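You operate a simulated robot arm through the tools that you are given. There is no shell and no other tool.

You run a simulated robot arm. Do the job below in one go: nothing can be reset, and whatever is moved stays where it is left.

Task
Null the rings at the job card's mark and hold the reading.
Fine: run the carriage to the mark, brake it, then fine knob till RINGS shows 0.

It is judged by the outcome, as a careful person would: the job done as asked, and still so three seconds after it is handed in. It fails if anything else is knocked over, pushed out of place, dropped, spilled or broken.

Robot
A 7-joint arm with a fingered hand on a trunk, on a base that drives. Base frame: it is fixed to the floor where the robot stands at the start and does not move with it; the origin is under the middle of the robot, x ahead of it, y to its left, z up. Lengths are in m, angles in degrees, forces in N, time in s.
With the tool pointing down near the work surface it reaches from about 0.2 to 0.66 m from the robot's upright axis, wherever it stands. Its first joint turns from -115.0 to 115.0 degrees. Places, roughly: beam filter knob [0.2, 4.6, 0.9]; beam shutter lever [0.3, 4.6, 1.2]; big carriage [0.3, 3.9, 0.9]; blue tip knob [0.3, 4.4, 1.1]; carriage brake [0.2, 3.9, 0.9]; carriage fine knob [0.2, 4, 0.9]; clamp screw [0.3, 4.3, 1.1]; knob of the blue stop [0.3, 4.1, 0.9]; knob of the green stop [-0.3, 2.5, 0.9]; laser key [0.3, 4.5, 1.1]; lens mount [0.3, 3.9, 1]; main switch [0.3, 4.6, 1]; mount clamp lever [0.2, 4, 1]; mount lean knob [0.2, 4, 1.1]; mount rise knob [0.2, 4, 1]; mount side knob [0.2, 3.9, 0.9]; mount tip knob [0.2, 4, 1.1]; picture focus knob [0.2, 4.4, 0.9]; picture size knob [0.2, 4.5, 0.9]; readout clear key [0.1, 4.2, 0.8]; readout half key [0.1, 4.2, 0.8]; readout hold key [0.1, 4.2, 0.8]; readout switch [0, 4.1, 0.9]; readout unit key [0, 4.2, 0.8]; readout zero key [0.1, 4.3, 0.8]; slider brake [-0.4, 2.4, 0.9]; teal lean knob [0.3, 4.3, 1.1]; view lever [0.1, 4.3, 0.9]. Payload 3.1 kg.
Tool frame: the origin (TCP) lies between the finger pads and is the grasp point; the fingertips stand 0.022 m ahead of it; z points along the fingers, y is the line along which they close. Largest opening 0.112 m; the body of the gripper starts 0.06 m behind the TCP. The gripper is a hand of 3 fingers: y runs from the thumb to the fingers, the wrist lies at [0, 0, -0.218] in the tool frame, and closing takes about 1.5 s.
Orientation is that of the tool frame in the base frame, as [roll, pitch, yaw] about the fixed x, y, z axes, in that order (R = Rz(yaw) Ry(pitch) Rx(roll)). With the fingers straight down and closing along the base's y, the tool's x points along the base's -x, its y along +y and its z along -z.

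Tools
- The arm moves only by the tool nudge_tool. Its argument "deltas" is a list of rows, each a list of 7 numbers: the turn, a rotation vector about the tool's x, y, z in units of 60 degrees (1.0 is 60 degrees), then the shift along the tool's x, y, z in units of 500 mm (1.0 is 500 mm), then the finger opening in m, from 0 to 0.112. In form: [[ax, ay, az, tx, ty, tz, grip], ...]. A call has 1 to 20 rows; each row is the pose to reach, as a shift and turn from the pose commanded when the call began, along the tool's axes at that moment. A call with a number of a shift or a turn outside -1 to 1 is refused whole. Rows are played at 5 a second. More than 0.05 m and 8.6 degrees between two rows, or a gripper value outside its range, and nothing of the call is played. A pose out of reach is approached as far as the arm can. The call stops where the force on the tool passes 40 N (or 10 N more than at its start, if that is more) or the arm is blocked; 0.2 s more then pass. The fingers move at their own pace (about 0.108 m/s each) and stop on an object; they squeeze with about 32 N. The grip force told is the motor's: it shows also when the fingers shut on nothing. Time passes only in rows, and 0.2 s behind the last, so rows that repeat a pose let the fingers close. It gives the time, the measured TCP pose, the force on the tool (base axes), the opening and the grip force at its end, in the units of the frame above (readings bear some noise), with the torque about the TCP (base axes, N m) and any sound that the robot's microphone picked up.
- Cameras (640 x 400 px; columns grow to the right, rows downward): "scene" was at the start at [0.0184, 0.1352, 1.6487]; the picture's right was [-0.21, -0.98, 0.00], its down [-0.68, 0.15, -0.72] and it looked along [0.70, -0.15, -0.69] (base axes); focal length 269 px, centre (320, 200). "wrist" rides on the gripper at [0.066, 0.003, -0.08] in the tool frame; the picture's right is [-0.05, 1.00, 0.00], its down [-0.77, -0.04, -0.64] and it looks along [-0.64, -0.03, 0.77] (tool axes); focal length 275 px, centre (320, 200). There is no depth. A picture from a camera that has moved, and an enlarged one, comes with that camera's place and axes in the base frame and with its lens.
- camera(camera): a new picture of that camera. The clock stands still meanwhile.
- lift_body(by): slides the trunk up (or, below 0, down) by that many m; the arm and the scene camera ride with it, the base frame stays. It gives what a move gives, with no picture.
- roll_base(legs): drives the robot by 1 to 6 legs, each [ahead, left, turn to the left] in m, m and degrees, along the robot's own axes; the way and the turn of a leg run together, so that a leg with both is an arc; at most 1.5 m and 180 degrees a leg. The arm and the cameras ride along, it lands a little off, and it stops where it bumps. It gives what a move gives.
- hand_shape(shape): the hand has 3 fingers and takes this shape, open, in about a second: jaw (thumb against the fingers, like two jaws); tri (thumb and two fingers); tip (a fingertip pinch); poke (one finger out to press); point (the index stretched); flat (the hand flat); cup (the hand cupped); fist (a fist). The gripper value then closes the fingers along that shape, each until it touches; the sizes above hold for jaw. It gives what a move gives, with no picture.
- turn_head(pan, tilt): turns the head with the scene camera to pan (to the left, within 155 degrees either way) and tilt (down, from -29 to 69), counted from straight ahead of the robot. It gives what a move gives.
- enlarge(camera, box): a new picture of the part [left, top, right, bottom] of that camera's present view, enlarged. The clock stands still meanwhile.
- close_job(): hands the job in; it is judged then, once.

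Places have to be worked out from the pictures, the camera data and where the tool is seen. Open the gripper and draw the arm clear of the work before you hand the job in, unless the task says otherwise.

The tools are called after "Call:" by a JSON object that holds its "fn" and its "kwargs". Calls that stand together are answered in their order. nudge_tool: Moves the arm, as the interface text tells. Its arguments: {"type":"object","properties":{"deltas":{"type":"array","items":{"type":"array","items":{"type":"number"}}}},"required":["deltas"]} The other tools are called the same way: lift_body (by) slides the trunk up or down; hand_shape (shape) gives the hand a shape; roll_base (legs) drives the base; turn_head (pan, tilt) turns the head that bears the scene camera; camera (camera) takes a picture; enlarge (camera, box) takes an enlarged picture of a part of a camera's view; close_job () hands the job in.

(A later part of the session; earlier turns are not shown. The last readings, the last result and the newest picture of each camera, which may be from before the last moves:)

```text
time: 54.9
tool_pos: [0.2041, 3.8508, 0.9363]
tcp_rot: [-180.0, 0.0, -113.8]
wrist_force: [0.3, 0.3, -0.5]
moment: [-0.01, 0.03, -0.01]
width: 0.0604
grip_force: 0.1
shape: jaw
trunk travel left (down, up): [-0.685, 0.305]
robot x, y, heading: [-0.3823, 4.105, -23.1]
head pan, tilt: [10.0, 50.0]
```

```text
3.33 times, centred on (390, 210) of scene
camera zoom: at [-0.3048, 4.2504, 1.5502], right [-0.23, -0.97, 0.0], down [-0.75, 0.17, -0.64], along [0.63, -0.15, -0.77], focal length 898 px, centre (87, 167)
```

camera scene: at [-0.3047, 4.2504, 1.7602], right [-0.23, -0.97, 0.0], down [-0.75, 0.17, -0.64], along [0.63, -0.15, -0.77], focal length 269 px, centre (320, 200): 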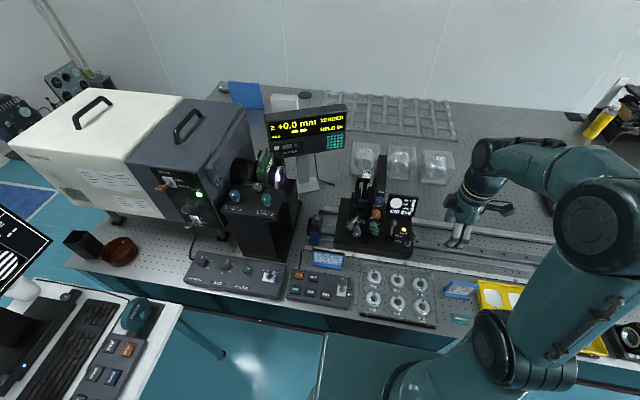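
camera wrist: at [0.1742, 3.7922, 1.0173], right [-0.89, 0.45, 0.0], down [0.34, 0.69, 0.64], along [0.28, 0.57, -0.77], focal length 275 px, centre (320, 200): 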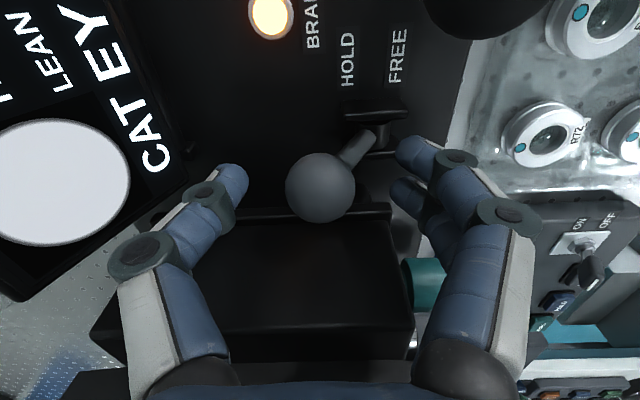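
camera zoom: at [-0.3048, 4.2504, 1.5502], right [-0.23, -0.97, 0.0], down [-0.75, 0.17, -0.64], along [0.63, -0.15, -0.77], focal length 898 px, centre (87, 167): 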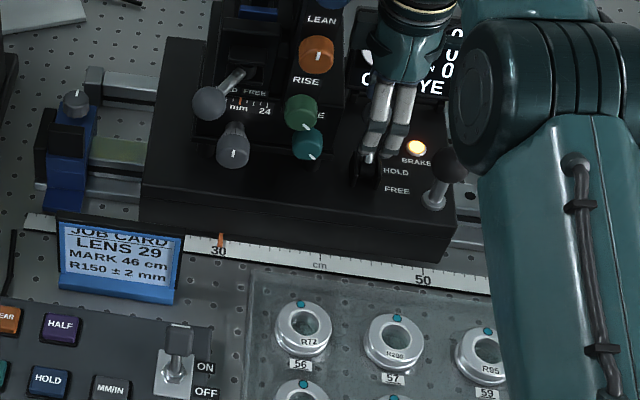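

The fingers straddle the ball with TCP on its centre. I narrow the opening a little and draw the lever toward me to FREE.

Call:
{"fn": "nudge_tool", "kwargs": {"deltas": [[0, 0, 0, 0, 0, 0, 0.042], [0, 0, 0, 0, 0, 0, 0.042], [0, 0, 0, 0, 0.026, 0, 0.042], [0, 0, 0, 0, 0.052, 0, 0.042], [0, 0, 0, 0, 0.078, -0.006, 0.042], [0, 0, 0, 0, 0.104, -0.006, 0.042], [0, 0, 0, 0, 0.122, 0, 0.042], [0, 0, 0, 0, 0.122, 0, 0.042]]}}

Call:
{"fn": "camera", "kwargs": {"camera": "wrist"}}

Call:
{"fn": "enlarge", "kwargs": {"camera": "scene", "box": [310, 150, 470, 270]}}

```text
time: 56.6
tool_pos: [0.1475, 3.8759, 0.9361]
tcp_rot: [-180.0, 0.1, -113.9]
wrist_force: [-0.3, -0.3, 0.5]
moment: [0.01, -0.02, -0.01]
width: 0.0424
grip_force: 0.1
shape: jaw
trunk travel left (down, up): [-0.685, 0.305]
robot x, y, heading: [-0.384, 4.1037, -23.0]
head pan, tilt: [10.0, 50.0]
```

```text
taken
camera wrist: at [0.1187, 3.8167, 1.0166], right [-0.89, 0.45, 0.0], down [0.34, 0.69, 0.64], along [0.28, 0.57, -0.77], focal length 275 px, centre (320, 200)
```

wrist: 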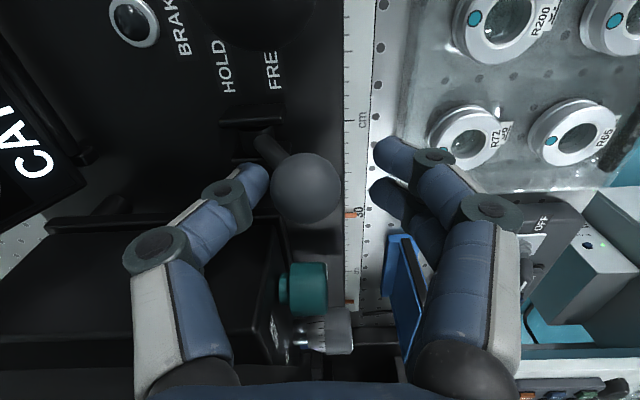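

```text
3.33 times, centred on (390, 210) of scene
camera zoom: at [-0.3045, 4.2503, 1.5502], right [-0.23, -0.97, 0.0], down [-0.75, 0.17, -0.64], along [0.63, -0.15, -0.77], focal length 898 px, centre (87, 167)
```

zoom: 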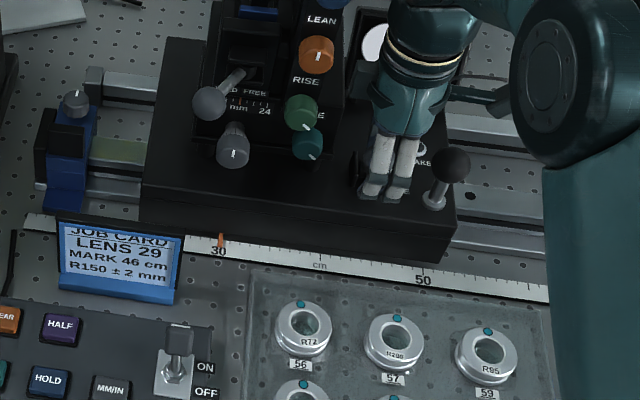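

The brake lamp went out and the lever lies at FREE. I centre the fingers on the ball, open them, rise, and move over to the push ball of the carriage.

Call:
{"fn": "nudge_tool", "kwargs": {"deltas": [[0, 0, 0, 0, -0.01, 0, 0.06], [0, 0, 0, 0, -0.01, 0, 0.06], [0, 0, 0, 0, -0.01, -0.08, 0.06], [0, 0, 0, 0, -0.01, -0.16, 0.06], [0, 0, 0, 0.06, -0.02, -0.2, 0.07], [0, 0, 0, 0.1314, -0.0284, -0.2, 0.07], [0, 0, 0, 0.1314, -0.0284, -0.2, 0.07]]}}

Call:
{"fn": "camera", "kwargs": {"camera": "wrist"}}

Call:
{"fn": "enlarge", "kwargs": {"camera": "scene", "box": [310, 130, 470, 270]}}

```text
time: 58.2
tool_pos: [0.1306, 3.8192, 1.0342]
tcp_rot: [179.9, 0.0, -113.9]
wrist_force: [-0.4, -0.4, -0.2]
moment: [0.02, 0.01, 0.01]
width: 0.0693
grip_force: 0.1
shape: jaw
out of reach, approached as far as the arm can: row 6, 7
trunk travel left (down, up): [-0.685, 0.305]
robot x, y, heading: [-0.3837, 4.104, -23.3]
head pan, tilt: [10.0, 50.0]
```

```text
taken
camera wrist: at [0.1026, 3.7609, 1.1155], right [-0.89, 0.45, 0.0], down [0.35, 0.69, 0.64], along [0.28, 0.57, -0.77], focal length 275 px, centre (320, 200)
```

wrist: 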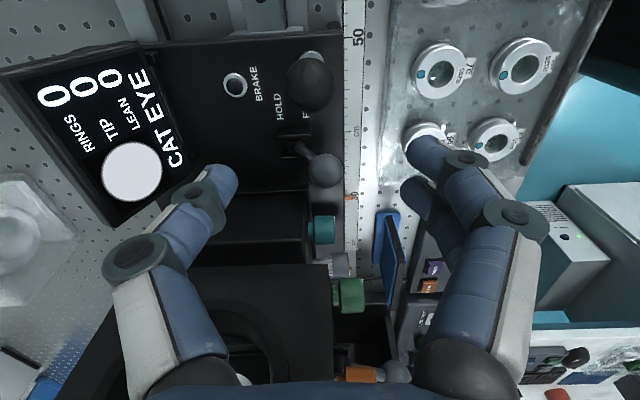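

```text
2.86 times, centred on (390, 200) of scene
camera zoom: at [-0.3054, 4.2502, 1.5503], right [-0.23, -0.97, 0.0], down [-0.75, 0.17, -0.64], along [0.63, -0.15, -0.77], focal length 769 px, centre (120, 200)
```

zoom: 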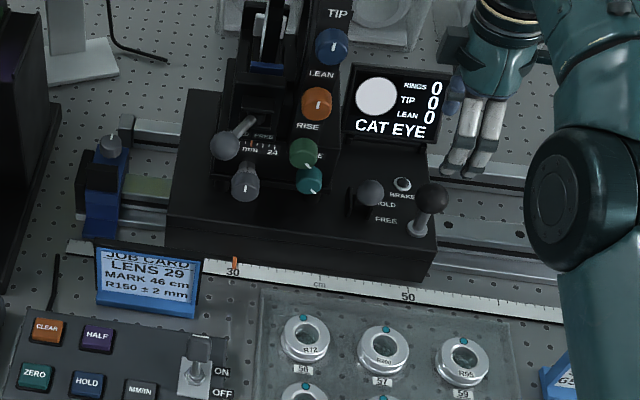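

The wrist is at a limit at this yaw toward the right, so I turn the hand back by 90° here (nothing stands near at this height) to grip the push ball along the rail direction.

Call:
{"fn": "nudge_tool", "kwargs": {"deltas": [[0, 0, 0.125, 0, 0, -0.02, 0.07], [0, 0, 0.25, 0, 0, -0.04, 0.07], [0, 0, 0.375, 0, 0, -0.06, 0.07], [0, 0, 0.5, 0, 0, -0.08, 0.07], [0, 0, 0.625, 0, 0, -0.08, 0.07], [0, 0, 0.75, 0, 0, -0.08, 0.07], [0, 0, 0.875, 0, 0, -0.08, 0.07], [0, 0, 1.0, 0, 0, -0.08, 0.07]]}}

Call:
{"fn": "nudge_tool", "kwargs": {"deltas": [[0, 0, 0.125, 0, 0, 0, 0.065], [0, 0, 0.25, 0, 0, 0, 0.065], [0, 0, 0.375, 0, 0, 0, 0.065], [0, 0, 0.5, 0, 0, 0, 0.065], [0, 0, 0.5, 0, 0, 0, 0.065]]}}

Call:
{"fn": "camera", "kwargs": {"camera": "wrist"}}

```text
time: 60.0
tool_pos: [0.1324, 3.8202, 1.0749]
tcp_rot: [180.0, -0.1, -174.0]
wrist_force: [0.0, 1.0, 0.0]
moment: [-0.02, 0.0, 0.04]
width: 0.0698
grip_force: 0.0
shape: jaw
trunk travel left (down, up): [-0.685, 0.305]
robot x, y, heading: [-0.3838, 4.1017, -22.9]
head pan, tilt: [10.0, 50.0]
```

```text
time: 61.2
tool_pos: [0.133, 3.8204, 1.0732]
tcp_rot: [-179.9, 0.0, 156.1]
wrist_force: [0.6, 0.4, 0.1]
moment: [0.01, -0.01, -0.01]
width: 0.0652
grip_force: 0.0
shape: jaw
trunk travel left (down, up): [-0.685, 0.305]
robot x, y, heading: [-0.3817, 4.106, -23.1]
head pan, tilt: [10.0, 50.0]
```

```text
taken
camera wrist: at [0.0741, 3.8504, 1.155], right [0.45, 0.89, 0.0], down [0.69, -0.35, 0.64], along [0.57, -0.28, -0.77], focal length 275 px, centre (320, 200)
```

wrist: 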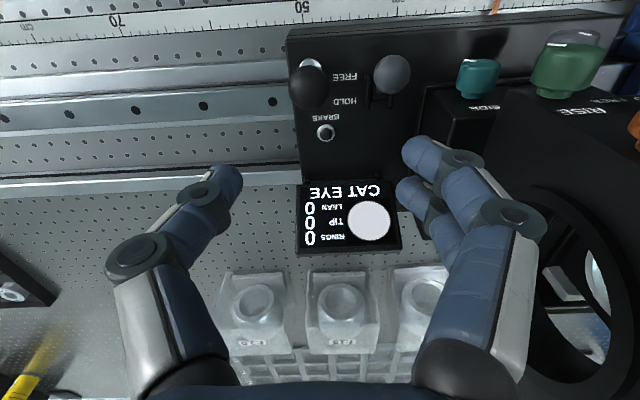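

The push ball lies at about (0.133, 3.810, 0.929), just below. I centre on it and descend with the fingers astride it along the rail.

Call:
{"fn": "nudge_tool", "kwargs": {"deltas": [[0, 0, 0, -0.0084, -0.019, 0, 0.055], [0, 0, 0, -0.0084, -0.019, 0.08, 0.055], [0, 0, 0, -0.0084, -0.019, 0.16, 0.055], [0, 0, 0, -0.0084, -0.019, 0.23, 0.055], [0, 0, 0, -0.0084, -0.019, 0.284, 0.055], [0, 0, 0, -0.0084, -0.019, 0.284, 0.055]]}}

Call:
{"fn": "camera", "kwargs": {"camera": "wrist"}}

Call:
{"fn": "enlarge", "kwargs": {"camera": "scene", "box": [310, 130, 470, 270]}}

```text
time: 62.6
tool_pos: [0.1321, 3.8088, 0.9333]
tcp_rot: [-179.9, -0.1, 156.2]
wrist_force: [-0.2, 0.3, 0.1]
moment: [0.01, 0.0, 0.01]
width: 0.0557
grip_force: 0.0
shape: jaw
trunk travel left (down, up): [-0.685, 0.305]
robot x, y, heading: [-0.3842, 4.1037, -23.0]
head pan, tilt: [10.0, 50.0]
```

```text
taken
camera wrist: at [0.0739, 3.839, 1.0141], right [0.45, 0.89, 0.0], down [0.69, -0.34, 0.64], along [0.57, -0.28, -0.77], focal length 275 px, centre (320, 200)
```

wrist: 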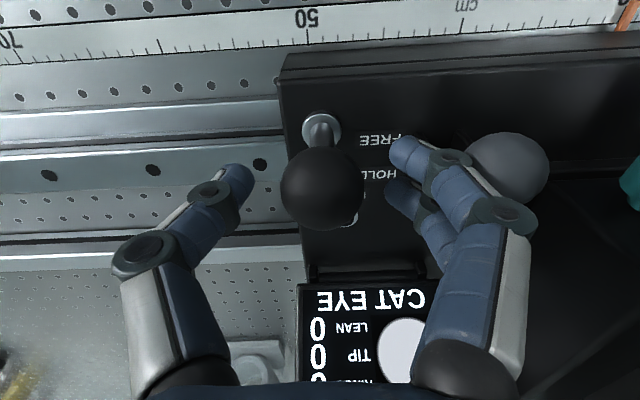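

```text
2.86 times, centred on (390, 200) of scene
camera zoom: at [-0.305, 4.2505, 1.5502], right [-0.23, -0.97, 0.0], down [-0.75, 0.17, -0.64], along [0.63, -0.15, -0.77], focal length 769 px, centre (120, 200)
```

zoom: 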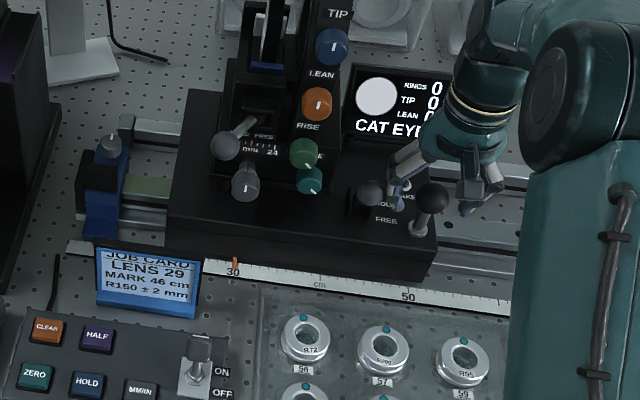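

The fingers sit on either side of the push ball, clear of the brake lever. I close on it and draw the carriage 8 cm along the rail toward the mark.

Call:
{"fn": "nudge_tool", "kwargs": {"deltas": [[0, 0, 0, 0, 0, 0, 0.028], [0, 0, 0, 0, 0, 0, 0.028], [0, 0, 0, 0, 0, 0, 0.028], [0, 0, 0, 0, 0, 0, 0.028], [0, 0, 0, 0, -0.03, 0, 0.028], [0, 0, 0, 0, -0.06, 0, 0.028], [0, 0, 0, 0, -0.09, 0, 0.028], [0, 0, 0, 0, -0.12, 0, 0.028], [0, 0, 0, 0, -0.15, 0, 0.028], [0, 0, 0, 0, -0.16, 0, 0.028], [0, 0, 0, 0, -0.16, 0, 0.028]]}}

Call:
{"fn": "camera", "kwargs": {"camera": "scene"}}

Call:
{"fn": "camera", "kwargs": {"camera": "wrist"}}

```text
time: 65.0
tool_pos: [0.1017, 3.7357, 0.9322]
tcp_rot: [-179.9, 0.0, 156.1]
wrist_force: [2.0, 1.6, -1.1]
moment: [0.03, -0.01, 0.0]
width: 0.0296
grip_force: 0.1
shape: jaw
trunk travel left (down, up): [-0.685, 0.305]
robot x, y, heading: [-0.3861, 4.1031, -22.9]
head pan, tilt: [10.0, 50.0]
```

```text
taken
camera scene: at [-0.304, 4.2507, 1.5501], right [-0.23, -0.97, 0.0], down [-0.75, 0.17, -0.64], along [0.63, -0.15, -0.77], focal length 269 px, centre (320, 200)
```

scene: 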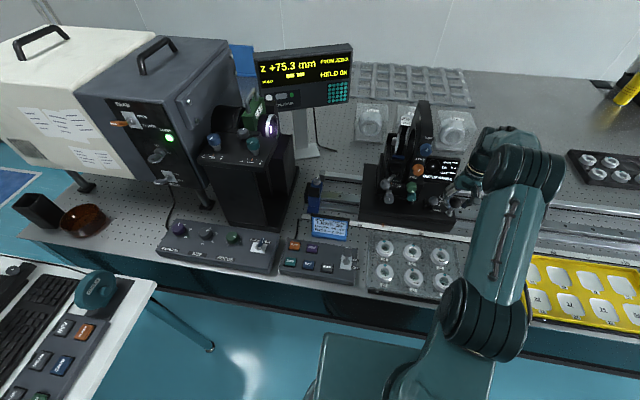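

```text
taken
camera wrist: at [0.0421, 3.7659, 1.014], right [0.45, 0.89, 0.0], down [0.69, -0.34, 0.64], along [0.57, -0.28, -0.77], focal length 275 px, centre (320, 200)
```

wrist: 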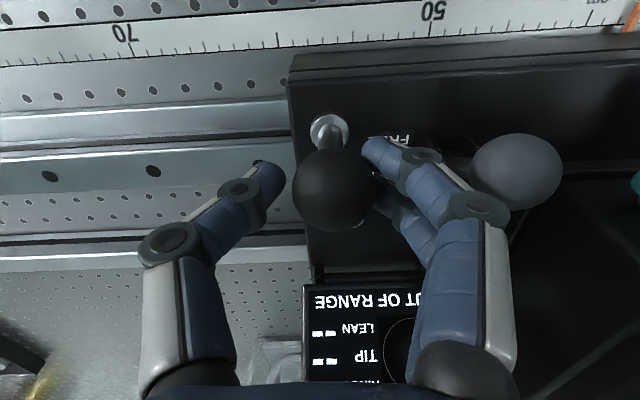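

The readout shows z +75.3 mm and the carriage follows. I tighten the grip on the ball and move on by 7.5 cm, then read the pointer and displays.

Call:
{"fn": "nudge_tool", "kwargs": {"deltas": [[0, 0, 0, 0, 0, 0, 0.02], [0, 0, 0, 0, 0, 0, 0.02], [0, 0, 0, 0, 0, 0, 0.02], [0, 0, 0, 0, -0.03, 0, 0.02], [0, 0, 0, 0, -0.06, 0, 0.02], [0, 0, 0, 0, -0.09, 0, 0.02], [0, 0, 0, 0, -0.12, 0, 0.02], [0, 0, 0, 0, -0.14, 0, 0.02], [0, 0, 0, 0, -0.15, 0, 0.02], [0, 0, 0, 0, -0.15, 0, 0.02]]}}

Call:
{"fn": "camera", "kwargs": {"camera": "scene"}}

Call:
{"fn": "enlarge", "kwargs": {"camera": "scene", "box": [330, 130, 490, 250]}}

Call:
{"fn": "enlarge", "kwargs": {"camera": "scene", "box": [250, 30, 360, 110]}}

Call:
{"fn": "camera", "kwargs": {"camera": "wrist"}}

```text
time: 67.2
tool_pos: [0.0713, 3.6648, 0.9318]
tcp_rot: [180.0, 0.0, 156.1]
wrist_force: [1.2, -1.6, -8.3]
moment: [-0.03, -0.05, -0.04]
width: 0.0209
grip_force: 32.1
shape: jaw
trunk travel left (down, up): [-0.685, 0.305]
robot x, y, heading: [-0.3802, 4.1061, -22.9]
head pan, tilt: [10.0, 50.0]
```

```text
taken
camera scene: at [-0.3031, 4.2486, 1.5503], right [-0.23, -0.97, 0.0], down [-0.75, 0.17, -0.64], along [0.63, -0.14, -0.77], focal length 269 px, centre (320, 200)
```

scene: 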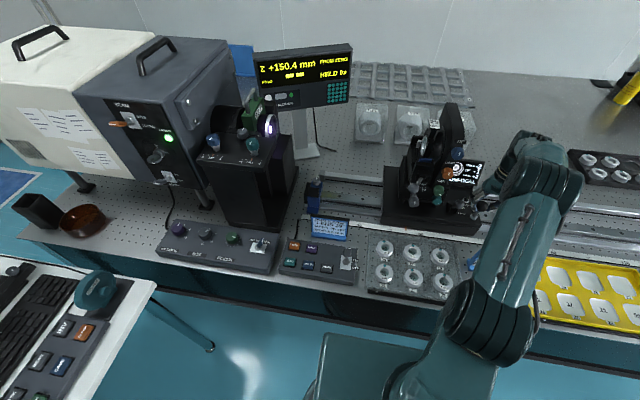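

```text
3.33 times, centred on (410, 190) of scene
camera zoom: at [-0.3031, 4.2486, 1.5503], right [-0.23, -0.97, 0.0], down [-0.75, 0.17, -0.64], along [0.63, -0.14, -0.77], focal length 898 px, centre (20, 233)
```

zoom: 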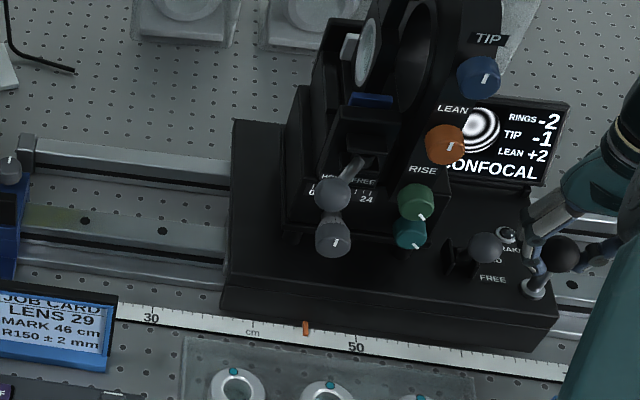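

```text
5.00 times, centred on (305, 70) of scene
camera zoom: at [-0.3031, 4.2486, 1.5503], right [-0.23, -0.97, 0.0], down [-0.75, 0.17, -0.64], along [0.63, -0.14, -0.77], focal length 1346 px, centre (395, 850)
```

zoom: 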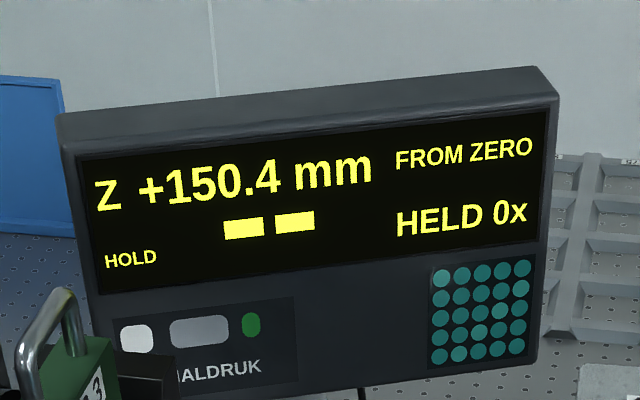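

```text
taken
camera wrist: at [0.012, 3.6962, 1.0128], right [0.45, 0.89, 0.0], down [0.69, -0.35, 0.64], along [0.57, -0.28, -0.77], focal length 275 px, centre (320, 200)
```

wrist: 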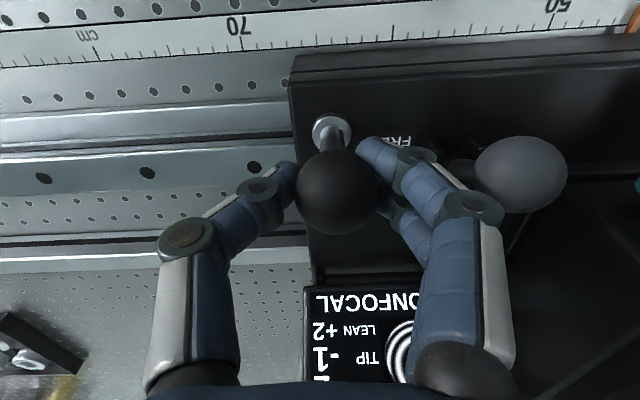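

The readout shows +150.4 mm and the carriage screen CONFOCAL with RINGS −2, while the pointer seems to be at about 45. I re-read the job card and the pointer closely before going on.

Call:
{"fn": "enlarge", "kwargs": {"camera": "scene", "box": [300, 205, 360, 250]}}

Call:
{"fn": "enlarge", "kwargs": {"camera": "scene", "box": [350, 205, 430, 260]}}

Call:
{"fn": "enlarge", "kwargs": {"camera": "scene", "box": [390, 150, 450, 210]}}

Call:
{"fn": "enlarge", "kwargs": {"camera": "scene", "box": [290, 160, 400, 230]}}

```text
8.89 times, centred on (330, 228) of scene
camera zoom: at [-0.3031, 4.2486, 1.5503], right [-0.23, -0.97, 0.0], down [-0.75, 0.17, -0.64], along [0.63, -0.14, -0.77], focal length 2394 px, centre (231, -44)
```

zoom: 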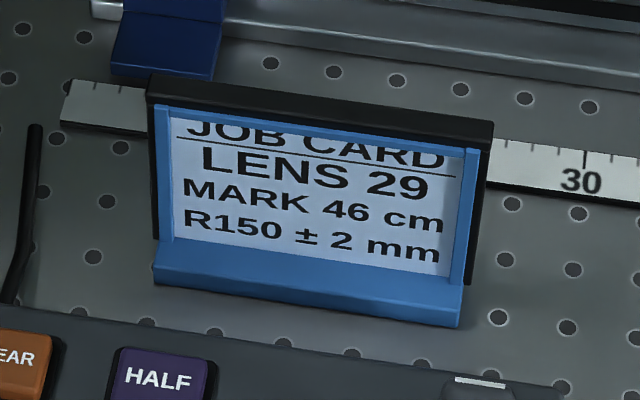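

```text
7.27 times, centred on (390, 232) of scene
camera zoom: at [-0.3031, 4.2486, 1.5503], right [-0.23, -0.97, 0.0], down [-0.75, 0.17, -0.64], along [0.63, -0.14, -0.77], focal length 1958 px, centre (-189, -36)
```

zoom: 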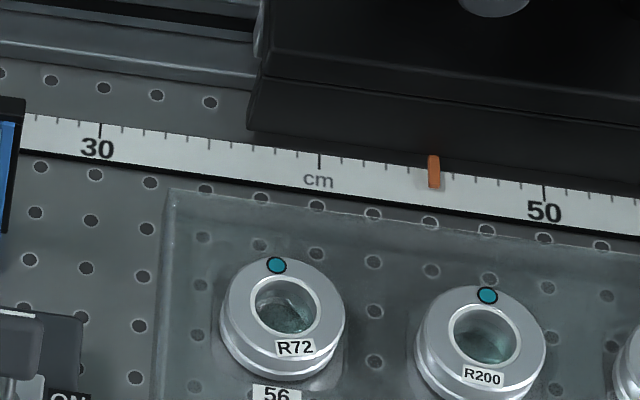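

```text
6.67 times, centred on (420, 180) of scene
camera zoom: at [-0.3031, 4.2486, 1.5503], right [-0.23, -0.97, 0.0], down [-0.75, 0.17, -0.64], along [0.63, -0.14, -0.77], focal length 1795 px, centre (-347, 333)
```

zoom: 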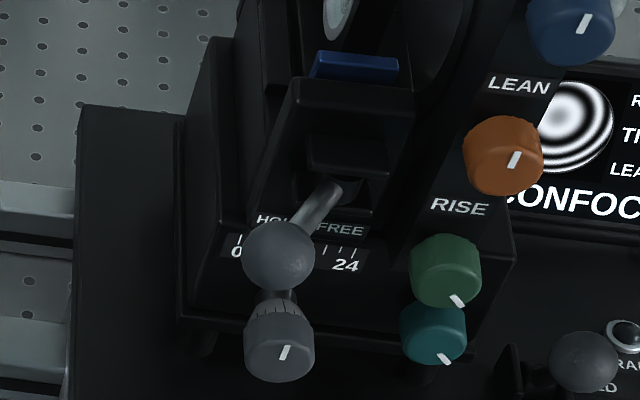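

```text
5.71 times, centred on (345, 195) of scene
camera zoom: at [-0.3031, 4.2486, 1.5503], right [-0.23, -0.97, 0.0], down [-0.75, 0.17, -0.64], along [0.63, -0.14, -0.77], focal length 1539 px, centre (177, 229)
```

zoom: 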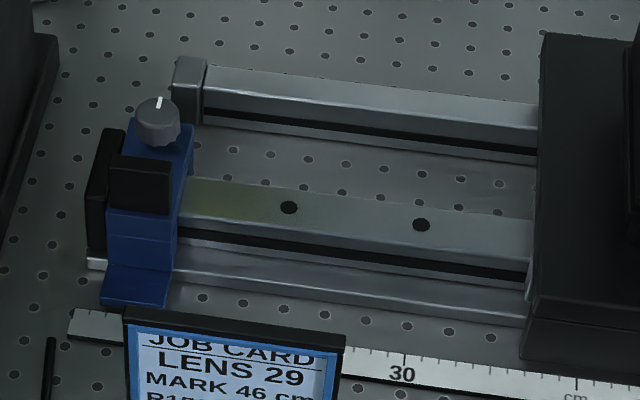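

The card clearly says MARK 46 cm; the pointer is at about 45.1, so the carriage has another centimetre to go. I move on in a small step first to see how RINGS responds.

Call:
{"fn": "nudge_tool", "kwargs": {"deltas": [[0, 0, 0, 0, -0.003, 0, 0.02], [0, 0, 0, 0, -0.006, 0, 0.02], [0, 0, 0, 0, -0.006, 0, 0.02]]}}

Call:
{"fn": "enlarge", "kwargs": {"camera": "scene", "box": [250, 30, 510, 220]}}

Call:
{"fn": "enlarge", "kwargs": {"camera": "scene", "box": [430, 140, 490, 200]}}

```text
time: 68.0
tool_pos: [0.0716, 3.665, 0.9311]
tcp_rot: [-179.9, -0.2, 156.2]
wrist_force: [5.2, 3.7, -10.0]
moment: [0.02, -0.08, -0.04]
width: 0.021
grip_force: 32.2
shape: jaw
trunk travel left (down, up): [-0.685, 0.305]
robot x, y, heading: [-0.3816, 4.1057, -23.1]
head pan, tilt: [10.0, 50.0]
```

```text
2.11 times, centred on (380, 125) of scene
camera zoom: at [-0.3022, 4.2501, 1.5501], right [-0.23, -0.97, 0.0], down [-0.75, 0.17, -0.64], along [0.62, -0.15, -0.77], focal length 567 px, centre (194, 358)
```

zoom: 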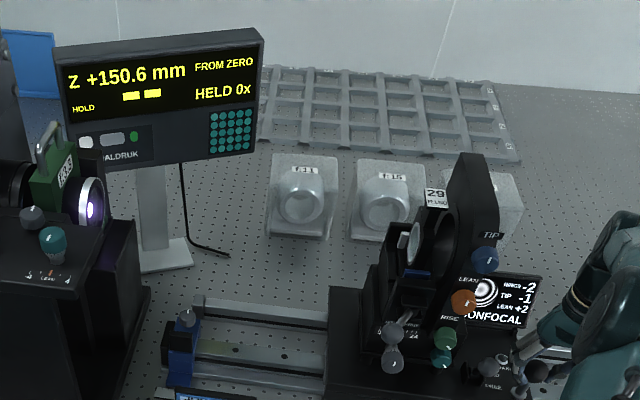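

```text
6.67 times, centred on (460, 170) of scene
camera zoom: at [-0.3022, 4.2501, 1.5501], right [-0.23, -0.97, 0.0], down [-0.75, 0.17, -0.64], along [0.62, -0.15, -0.77], focal length 1795 px, centre (-613, 400)
```

zoom: 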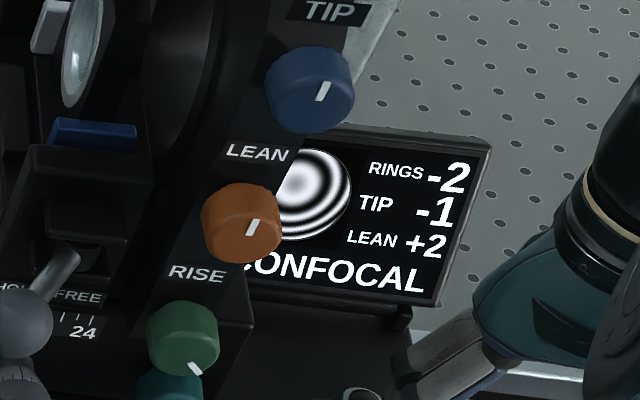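

The carriage hardly moved yet (150.6 mm): the arm is just taking up its slack against friction, about 6 N. I push on in small steps.

Call:
{"fn": "nudge_tool", "kwargs": {"deltas": [[0, 0, 0, 0, -0.004, 0, 0.02], [0, 0, 0, 0, -0.008, 0, 0.02], [0, 0, 0, 0, -0.012, 0, 0.02], [0, 0, 0, 0, -0.012, 0, 0.02]]}}

Call:
{"fn": "enlarge", "kwargs": {"camera": "scene", "box": [250, 30, 510, 220]}}

Call:
{"fn": "enlarge", "kwargs": {"camera": "scene", "box": [430, 140, 490, 200]}}

Call:
{"fn": "camera", "kwargs": {"camera": "wrist"}}

```text
time: 69.0
tool_pos: [0.068, 3.6602, 0.9299]
tcp_rot: [-180.0, 0.0, 156.3]
wrist_force: [6.1, 2.2, -5.2]
moment: [0.02, -0.07, -0.06]
width: 0.021
grip_force: 31.6
shape: jaw
trunk travel left (down, up): [-0.685, 0.305]
robot x, y, heading: [-0.3829, 4.1052, -23.2]
head pan, tilt: [10.0, 50.0]
```

```text
2.11 times, centred on (380, 125) of scene
camera zoom: at [-0.3024, 4.2502, 1.5501], right [-0.23, -0.97, 0.0], down [-0.75, 0.17, -0.64], along [0.62, -0.15, -0.77], focal length 567 px, centre (194, 358)
```

zoom: 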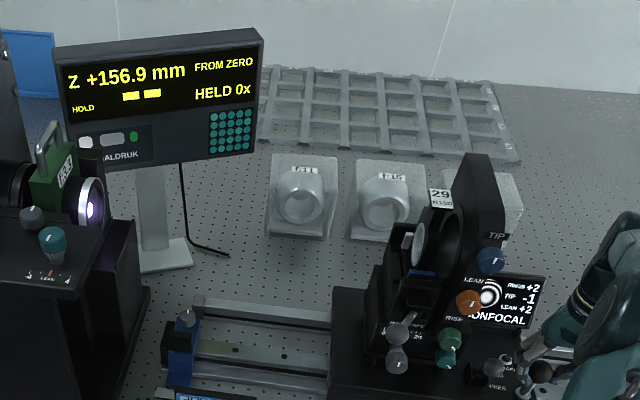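

```text
6.67 times, centred on (460, 170) of scene
camera zoom: at [-0.3024, 4.2502, 1.5501], right [-0.23, -0.97, 0.0], down [-0.75, 0.17, -0.64], along [0.62, -0.15, -0.77], focal length 1795 px, centre (-613, 400)
```

zoom: 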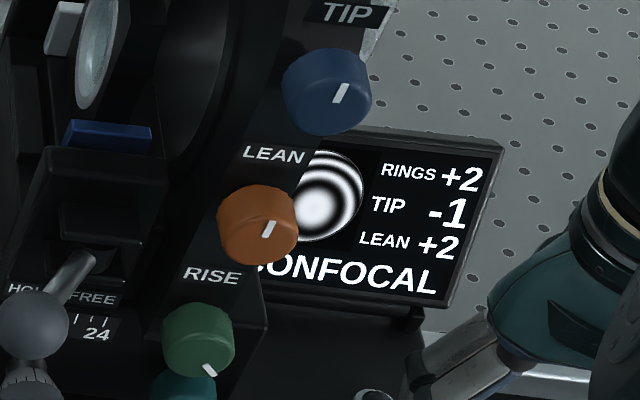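

```text
taken
camera wrist: at [0.0092, 3.6899, 1.0125], right [0.45, 0.9, 0.0], down [0.69, -0.34, 0.64], along [0.57, -0.28, -0.77], focal length 275 px, centre (320, 200)
```

wrist: 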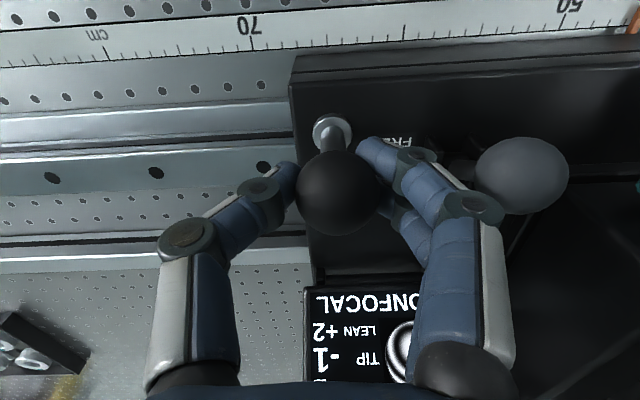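

Now z = 156.9 mm with RINGS +2, so about 1.6 mm per ring and a null near 153–154 mm at the present fine setting. I look at the main monitor too, to see what it says in this state.

Call:
{"fn": "turn_head", "kwargs": {"pan": 70, "tilt": 35}}

Call:
{"fn": "camera", "kwargs": {"camera": "scene"}}

Call:
{"fn": "enlarge", "kwargs": {"camera": "scene", "box": [80, 50, 400, 250]}}

```text
time: 70.3
tool_pos: [0.0677, 3.6597, 0.9316]
tcp_rot: [-180.0, -0.1, 156.2]
wrist_force: [8.2, 1.3, -3.5]
moment: [0.0, -0.08, -0.06]
width: 0.0211
grip_force: 31.8
shape: jaw
trunk travel left (down, up): [-0.685, 0.305]
robot x, y, heading: [-0.385, 4.1006, -23.2]
head pan, tilt: [70.0, 35.0]
```

```text
taken
camera scene: at [-0.3171, 4.3318, 1.5718], right [0.73, -0.68, 0.0], down [-0.39, -0.42, -0.82], along [0.56, 0.6, -0.57], focal length 269 px, centre (320, 200)
```

scene: 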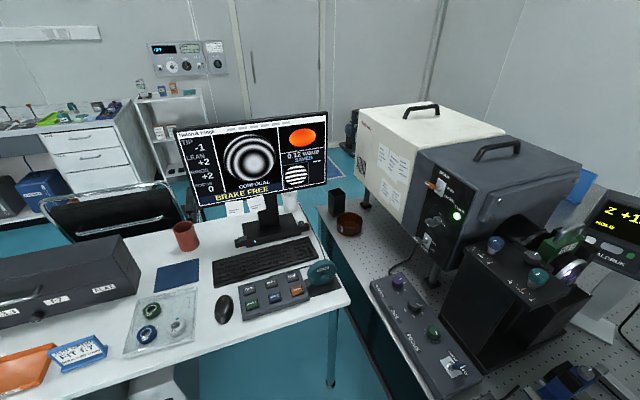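

```text
2.00 times, centred on (240, 150) of scene
camera zoom: at [-0.3171, 4.3318, 1.5718], right [0.73, -0.68, 0.0], down [-0.39, -0.42, -0.82], along [0.56, 0.6, -0.57], focal length 538 px, centre (480, 300)
```

zoom: 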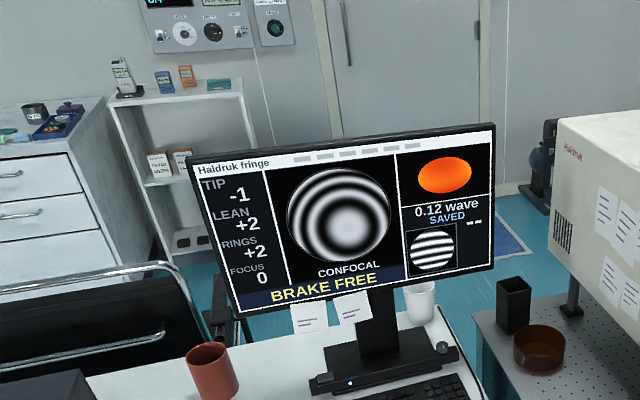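

The monitor shows RINGS +2, FOCUS 0 and the banner BRAKE FREE. I look back at the carriage and push it the last few millimetres to the 46 cm mark.

Call:
{"fn": "turn_head", "kwargs": {"pan": 10, "tilt": 50}}

Call:
{"fn": "nudge_tool", "kwargs": {"deltas": [[0, 0, 0, 0, -0.002, 0, 0.02], [0, 0, 0, 0, -0.004, 0, 0.02], [0, 0, 0, 0, -0.004, 0, 0.02]]}}

Call:
{"fn": "enlarge", "kwargs": {"camera": "scene", "box": [250, 30, 510, 220]}}

Call:
{"fn": "enlarge", "kwargs": {"camera": "scene", "box": [350, 205, 430, 260]}}

Call:
{"fn": "enlarge", "kwargs": {"camera": "scene", "box": [430, 140, 490, 200]}}

```text
time: 71.7
tool_pos: [0.0677, 3.6593, 0.9314]
tcp_rot: [180.0, -0.1, 156.2]
wrist_force: [8.3, 0.3, -3.3]
moment: [0.02, -0.1, -0.08]
width: 0.0209
grip_force: 32.5
shape: jaw
trunk travel left (down, up): [-0.685, 0.305]
robot x, y, heading: [-0.3829, 4.1055, -23.0]
head pan, tilt: [10.0, 50.0]
```

```text
time: 72.5
tool_pos: [0.0674, 3.6561, 0.9323]
tcp_rot: [-180.0, 0.0, 156.2]
wrist_force: [7.1, 2.0, -5.2]
moment: [0.06, -0.09, -0.05]
width: 0.0211
grip_force: 31.7
shape: jaw
trunk travel left (down, up): [-0.685, 0.305]
robot x, y, heading: [-0.38, 4.098, -23.2]
head pan, tilt: [10.0, 50.0]
```

```text
2.11 times, centred on (380, 125) of scene
camera zoom: at [-0.3021, 4.25, 1.5501], right [-0.23, -0.97, 0.0], down [-0.75, 0.17, -0.64], along [0.62, -0.15, -0.77], focal length 567 px, centre (194, 358)
```

zoom: 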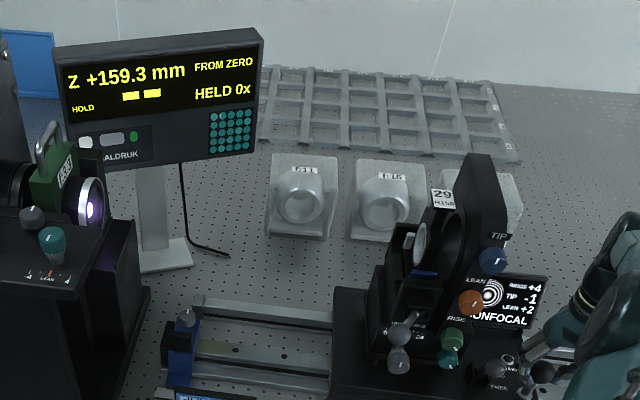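

```text
7.27 times, centred on (390, 232) of scene
camera zoom: at [-0.3021, 4.25, 1.5501], right [-0.23, -0.97, 0.0], down [-0.75, 0.17, -0.64], along [0.62, -0.15, -0.77], focal length 1958 px, centre (-189, -36)
```

zoom: 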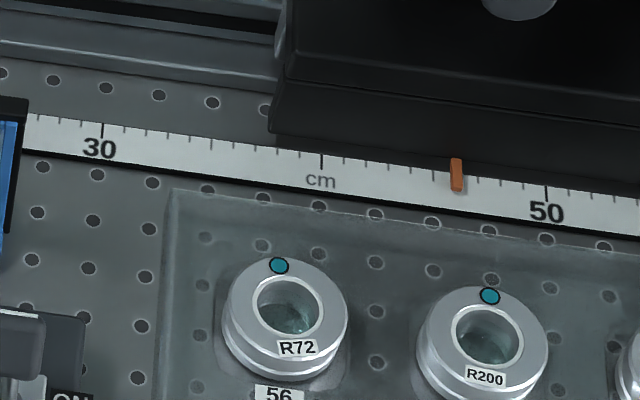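

```text
6.67 times, centred on (460, 170) of scene
camera zoom: at [-0.3021, 4.25, 1.5501], right [-0.23, -0.97, 0.0], down [-0.75, 0.17, -0.64], along [0.62, -0.15, -0.77], focal length 1795 px, centre (-613, 400)
```

zoom: 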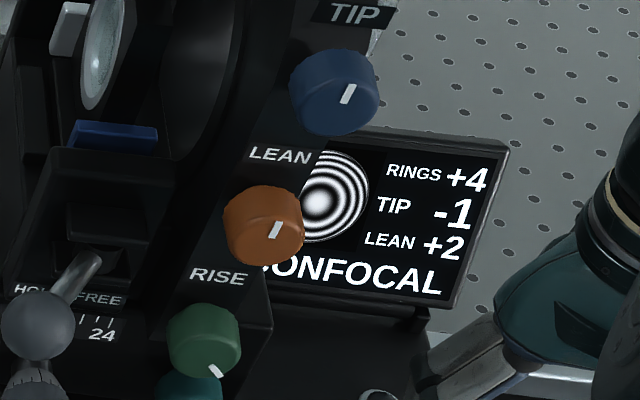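

The pointer now reads about 46.0 with z = 159.3 mm, RINGS +4 and CONFOCAL still shown, so the carriage is at the mark. I relax the arm's stored push (about 7 N) by easing the command back 4 mm, then open the fingers gently.

Call:
{"fn": "nudge_tool", "kwargs": {"deltas": [[0, 0, 0, 0, 0.002, 0, 0.02], [0, 0, 0, 0, 0.004, 0, 0.02], [0, 0, 0, 0, 0.006, 0, 0.02], [0, 0, 0, 0, 0.006, 0, 0.02]]}}

Call:
{"fn": "enlarge", "kwargs": {"camera": "scene", "box": [250, 30, 510, 220]}}

```text
time: 73.5
tool_pos: [0.0676, 3.6584, 0.9305]
tcp_rot: [180.0, 0.0, 156.0]
wrist_force: [5.1, -7.1, -3.7]
moment: [-0.12, -0.07, -0.11]
width: 0.021
grip_force: 31.7
shape: jaw
trunk travel left (down, up): [-0.685, 0.305]
robot x, y, heading: [-0.3829, 4.1021, -23.2]
head pan, tilt: [10.0, 50.0]
```

```text
2.11 times, centred on (380, 125) of scene
camera zoom: at [-0.3027, 4.2479, 1.5503], right [-0.23, -0.97, 0.0], down [-0.75, 0.18, -0.64], along [0.62, -0.14, -0.77], focal length 567 px, centre (194, 358)
```

zoom: 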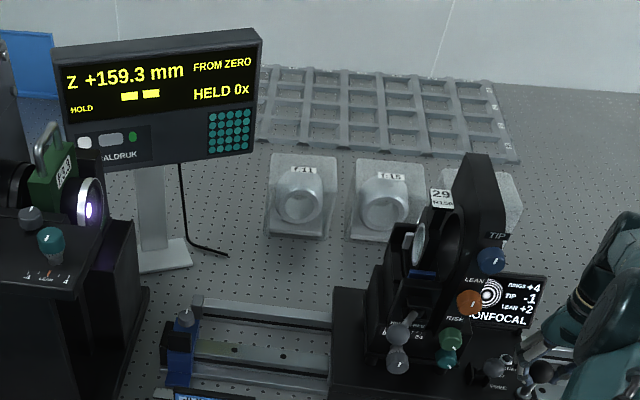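

z stays 159.3 mm; the side force swung over to −4 N along the rail and there is a small sideways load. I trim both out and then open the fingers.

Call:
{"fn": "nudge_tool", "kwargs": {"deltas": [[0, 0, 0, -0.004, -0.0025, 0, 0.02], [0, 0, 0, -0.006, -0.0025, 0, 0.02], [0, 0, 0, -0.006, -0.0025, 0, 0.03], [0, 0, 0, -0.006, -0.0025, 0, 0.055], [0, 0, 0, -0.006, -0.0025, 0, 0.055]]}}

Call:
{"fn": "enlarge", "kwargs": {"camera": "scene", "box": [250, 30, 510, 220]}}

Call:
{"fn": "camera", "kwargs": {"camera": "wrist"}}

```text
time: 74.7
tool_pos: [0.0689, 3.6587, 0.9338]
tcp_rot: [-179.9, 0.0, 156.2]
wrist_force: [-0.4, 0.4, -0.3]
moment: [0.0, 0.0, 0.01]
width: 0.0542
grip_force: 0.0
shape: jaw
trunk travel left (down, up): [-0.685, 0.305]
robot x, y, heading: [-0.3838, 4.103, -23.3]
head pan, tilt: [10.0, 50.0]
```

```text
2.11 times, centred on (380, 125) of scene
camera zoom: at [-0.3046, 4.2504, 1.5502], right [-0.23, -0.97, 0.0], down [-0.75, 0.17, -0.64], along [0.63, -0.15, -0.77], focal length 567 px, centre (194, 358)
```

zoom: 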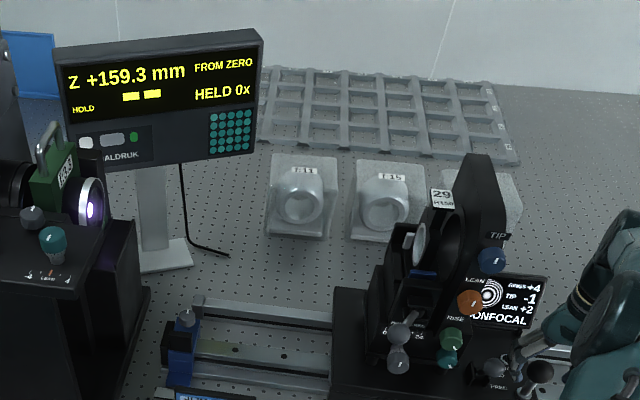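

```text
taken
camera wrist: at [0.0103, 3.6887, 1.0138], right [0.45, 0.89, 0.0], down [0.69, -0.34, 0.64], along [0.57, -0.28, -0.77], focal length 275 px, centre (320, 200)
```

wrist: 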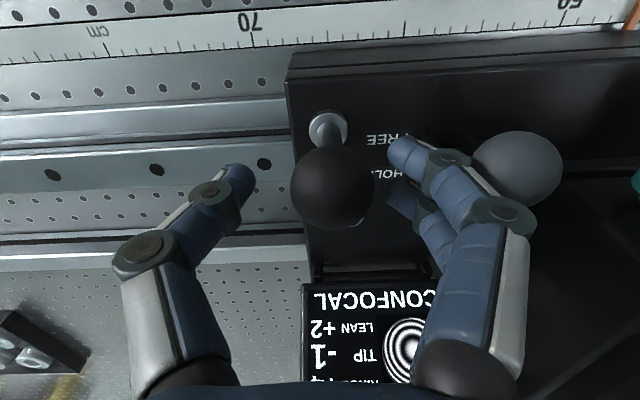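

The carriage stays at 159.3 mm and the fingers are free of the ball. I raise the hand clear and shift my base 0.13 m to the right, so the brake lever lies in front of me as it did before.

Call:
{"fn": "nudge_tool", "kwargs": {"deltas": [[0, 0, 0, 0, 0, -0.08, 0.055], [0, 0, 0, 0, 0, -0.16, 0.055], [0, 0, 0, 0, 0, -0.24, 0.055], [0, 0, 0, 0, 0, -0.32, 0.055], [0, 0, 0, 0, 0, -0.4, 0.055]]}}

Call:
{"fn": "roll_base", "kwargs": {"legs": [[0, -0.14, 0]]}}

Call:
{"fn": "nudge_tool", "kwargs": {"deltas": [[0, 0, -0.125, 0, 0, 0, 0.06], [0, 0, -0.25, 0, 0, 0, 0.06], [0, 0, -0.375, 0, 0, 0, 0.06], [0, 0, -0.5, 0, 0, 0, 0.06], [0, 0, -0.625, 0, 0, 0, 0.06], [0, 0, -0.75, 0, 0, 0, 0.06], [0, 0, -0.875, 0, 0, 0, 0.06], [0, 0, -1.0, 0, 0, 0, 0.06]]}}

```text
time: 75.8
tool_pos: [0.0469, 3.6762, 1.11]
tcp_rot: [-180.0, -0.1, 156.1]
wrist_force: [-0.1, -0.1, -0.7]
moment: [0.03, 0.01, -0.02]
width: 0.0546
grip_force: 0.1
shape: jaw
out of reach, approached as far as the arm can: row 4, 5
trunk travel left (down, up): [-0.685, 0.305]
robot x, y, heading: [-0.3826, 4.1025, -23.1]
head pan, tilt: [10.0, 50.0]
```

```text
time: 77.2
tool_pos: [-0.0075, 3.5459, 1.1105]
tcp_rot: [-180.0, -0.1, 156.2]
wrist_force: [0.1, -0.3, 0.3]
moment: [0.01, -0.02, 0.02]
width: 0.0545
grip_force: 0.0
shape: jaw
trunk travel left (down, up): [-0.685, 0.305]
robot x, y, heading: [-0.4344, 3.972, -23.0]
head pan, tilt: [10.0, 50.0]
```

```text
time: 79.0
tool_pos: [-0.0086, 3.5468, 1.111]
tcp_rot: [180.0, 0.0, -143.8]
wrist_force: [-0.2, -0.5, 0.4]
moment: [0.03, 0.02, 0.01]
width: 0.0594
grip_force: 0.0
shape: jaw
trunk travel left (down, up): [-0.685, 0.305]
robot x, y, heading: [-0.4401, 3.9762, -23.1]
head pan, tilt: [10.0, 50.0]
```

The base is now opposite the brake lever. I bring the hand over the lever and finish the quarter turn there.

Call:
{"fn": "nudge_tool", "kwargs": {"deltas": [[0, 0, 0, -0.0744, 0.0348, 0.01, 0.06], [0, 0, 0, -0.1487, 0.0696, 0.02, 0.06], [0, 0, 0, -0.2231, 0.1044, 0.04, 0.06], [0, 0, 0, -0.2975, 0.1392, 0.05, 0.06], [0, 0, 0, -0.3718, 0.174, 0.06, 0.06], [0, 0, -0.125, -0.3718, 0.174, 0.06, 0.06], [0, 0, -0.25, -0.3718, 0.174, 0.06, 0.06], [0, 0, -0.375, -0.3718, 0.174, 0.06, 0.06], [0, 0, -0.5, -0.3718, 0.174, 0.06, 0.06], [0, 0, -0.5, -0.3718, 0.174, 0.06, 0.06]]}}

Call:
{"fn": "camera", "kwargs": {"camera": "wrist"}}

```text
time: 81.2
tool_pos: [0.0913, 3.7288, 1.0814]
tcp_rot: [180.0, -0.1, -113.8]
wrist_force: [1.1, 0.5, -0.4]
moment: [-0.04, 0.03, 0.02]
width: 0.0594
grip_force: 0.0
shape: jaw
trunk travel left (down, up): [-0.685, 0.305]
robot x, y, heading: [-0.4385, 3.9791, -23.1]
head pan, tilt: [10.0, 50.0]
```

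```text
taken
camera wrist: at [0.0623, 3.6705, 1.1621], right [-0.9, 0.44, 0.0], down [0.34, 0.69, 0.63], along [0.28, 0.57, -0.77], focal length 275 px, centre (320, 200)
```

wrist: 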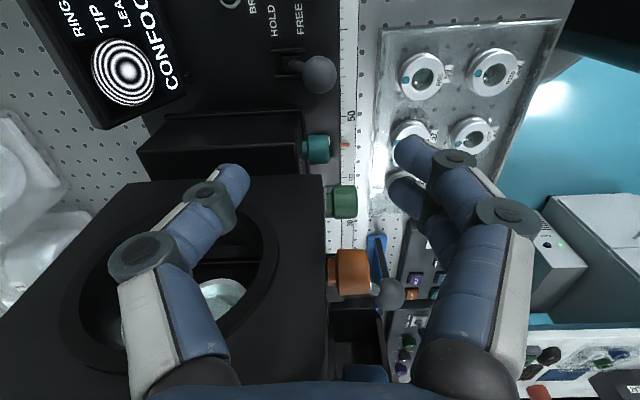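

The ball (now at FREE) is centred below the fingers. I descend around it.

Call:
{"fn": "nudge_tool", "kwargs": {"deltas": [[0, 0, 0, 0.003, 0, 0.07, 0.06], [0, 0, 0, 0.003, 0, 0.14, 0.06], [0, 0, 0, 0.003, 0, 0.21, 0.06], [0, 0, 0, 0.003, 0, 0.26, 0.06], [0, 0, 0, 0.003, 0, 0.296, 0.06], [0, 0, 0, 0.003, 0, 0.296, 0.06]]}}

Call:
{"fn": "camera", "kwargs": {"camera": "wrist"}}

Call:
{"fn": "enlarge", "kwargs": {"camera": "scene", "box": [220, 30, 480, 220]}}

```text
time: 82.6
tool_pos: [0.0912, 3.7263, 0.9328]
tcp_rot: [179.9, 0.1, -113.8]
wrist_force: [0.1, -0.3, 0.0]
moment: [-0.03, 0.0, -0.01]
width: 0.0596
grip_force: 0.1
shape: jaw
trunk travel left (down, up): [-0.685, 0.305]
robot x, y, heading: [-0.4384, 3.977, -23.3]
head pan, tilt: [10.0, 50.0]
```

```text
taken
camera wrist: at [0.0615, 3.6678, 1.014], right [-0.9, 0.45, 0.0], down [0.34, 0.69, 0.64], along [0.28, 0.57, -0.77], focal length 275 px, centre (320, 200)
```

wrist: 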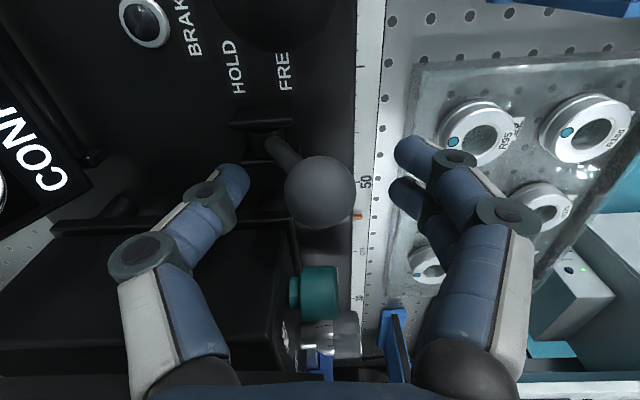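

```text
2.11 times, centred on (350, 125) of scene
camera zoom: at [-0.3593, 4.1228, 1.5502], right [-0.23, -0.97, 0.0], down [-0.75, 0.17, -0.64], along [0.63, -0.15, -0.77], focal length 567 px, centre (257, 358)
```

zoom: 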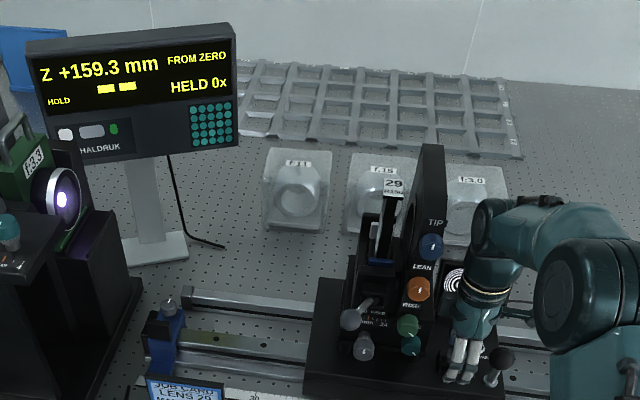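

z still reads 159.3 mm. I narrow the fingers and push the lever away from me to HOLD.

Call:
{"fn": "nudge_tool", "kwargs": {"deltas": [[0, 0, 0, 0, 0, 0, 0.042], [0, 0, 0, 0, 0, 0, 0.042], [0, 0, 0, 0, -0.026, 0, 0.042], [0, 0, 0, 0, -0.052, 0, 0.042], [0, 0, 0, 0, -0.078, -0.006, 0.042], [0, 0, 0, 0, -0.104, -0.006, 0.042], [0, 0, 0, 0, -0.126, 0, 0.042], [0, 0, 0, 0, -0.126, 0, 0.042]]}}

Call:
{"fn": "camera", "kwargs": {"camera": "wrist"}}

Call:
{"fn": "enlarge", "kwargs": {"camera": "scene", "box": [220, 30, 480, 220]}}

```text
time: 84.4
tool_pos: [0.1395, 3.7038, 0.9313]
tcp_rot: [180.0, 0.0, -113.8]
wrist_force: [-0.1, -1.1, 0.0]
moment: [0.0, -0.01, -0.01]
width: 0.0422
grip_force: 0.1
shape: jaw
out of reach, approached as far as the arm can: row 7, 8
trunk travel left (down, up): [-0.685, 0.305]
robot x, y, heading: [-0.4366, 3.9726, -23.2]
head pan, tilt: [10.0, 50.0]
```

```text
taken
camera wrist: at [0.1103, 3.6448, 1.0125], right [-0.89, 0.45, 0.0], down [0.34, 0.69, 0.64], along [0.28, 0.57, -0.77], focal length 275 px, centre (320, 200)
```

wrist: 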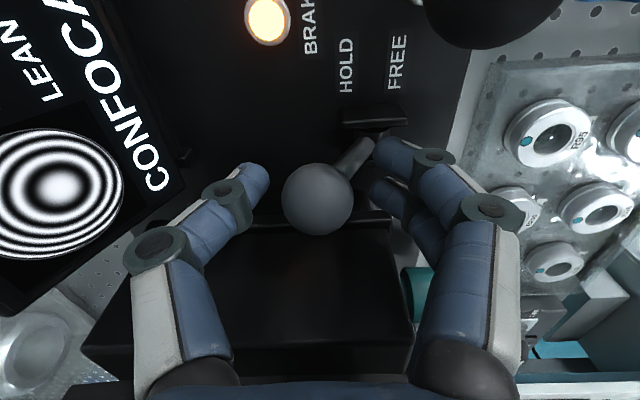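

```text
2.11 times, centred on (350, 125) of scene
camera zoom: at [-0.3592, 4.1226, 1.5502], right [-0.23, -0.97, 0.0], down [-0.75, 0.17, -0.64], along [0.63, -0.15, -0.77], focal length 567 px, centre (257, 358)
```

zoom: 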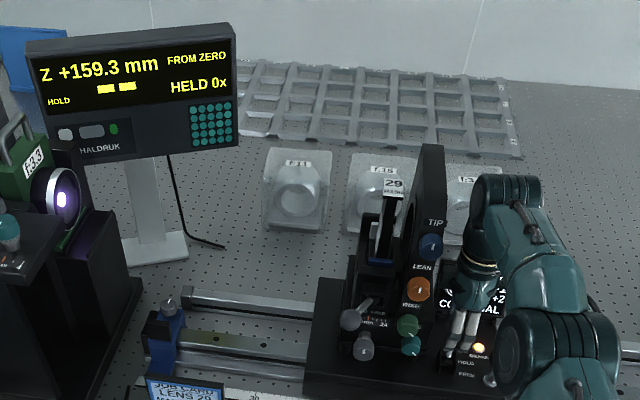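

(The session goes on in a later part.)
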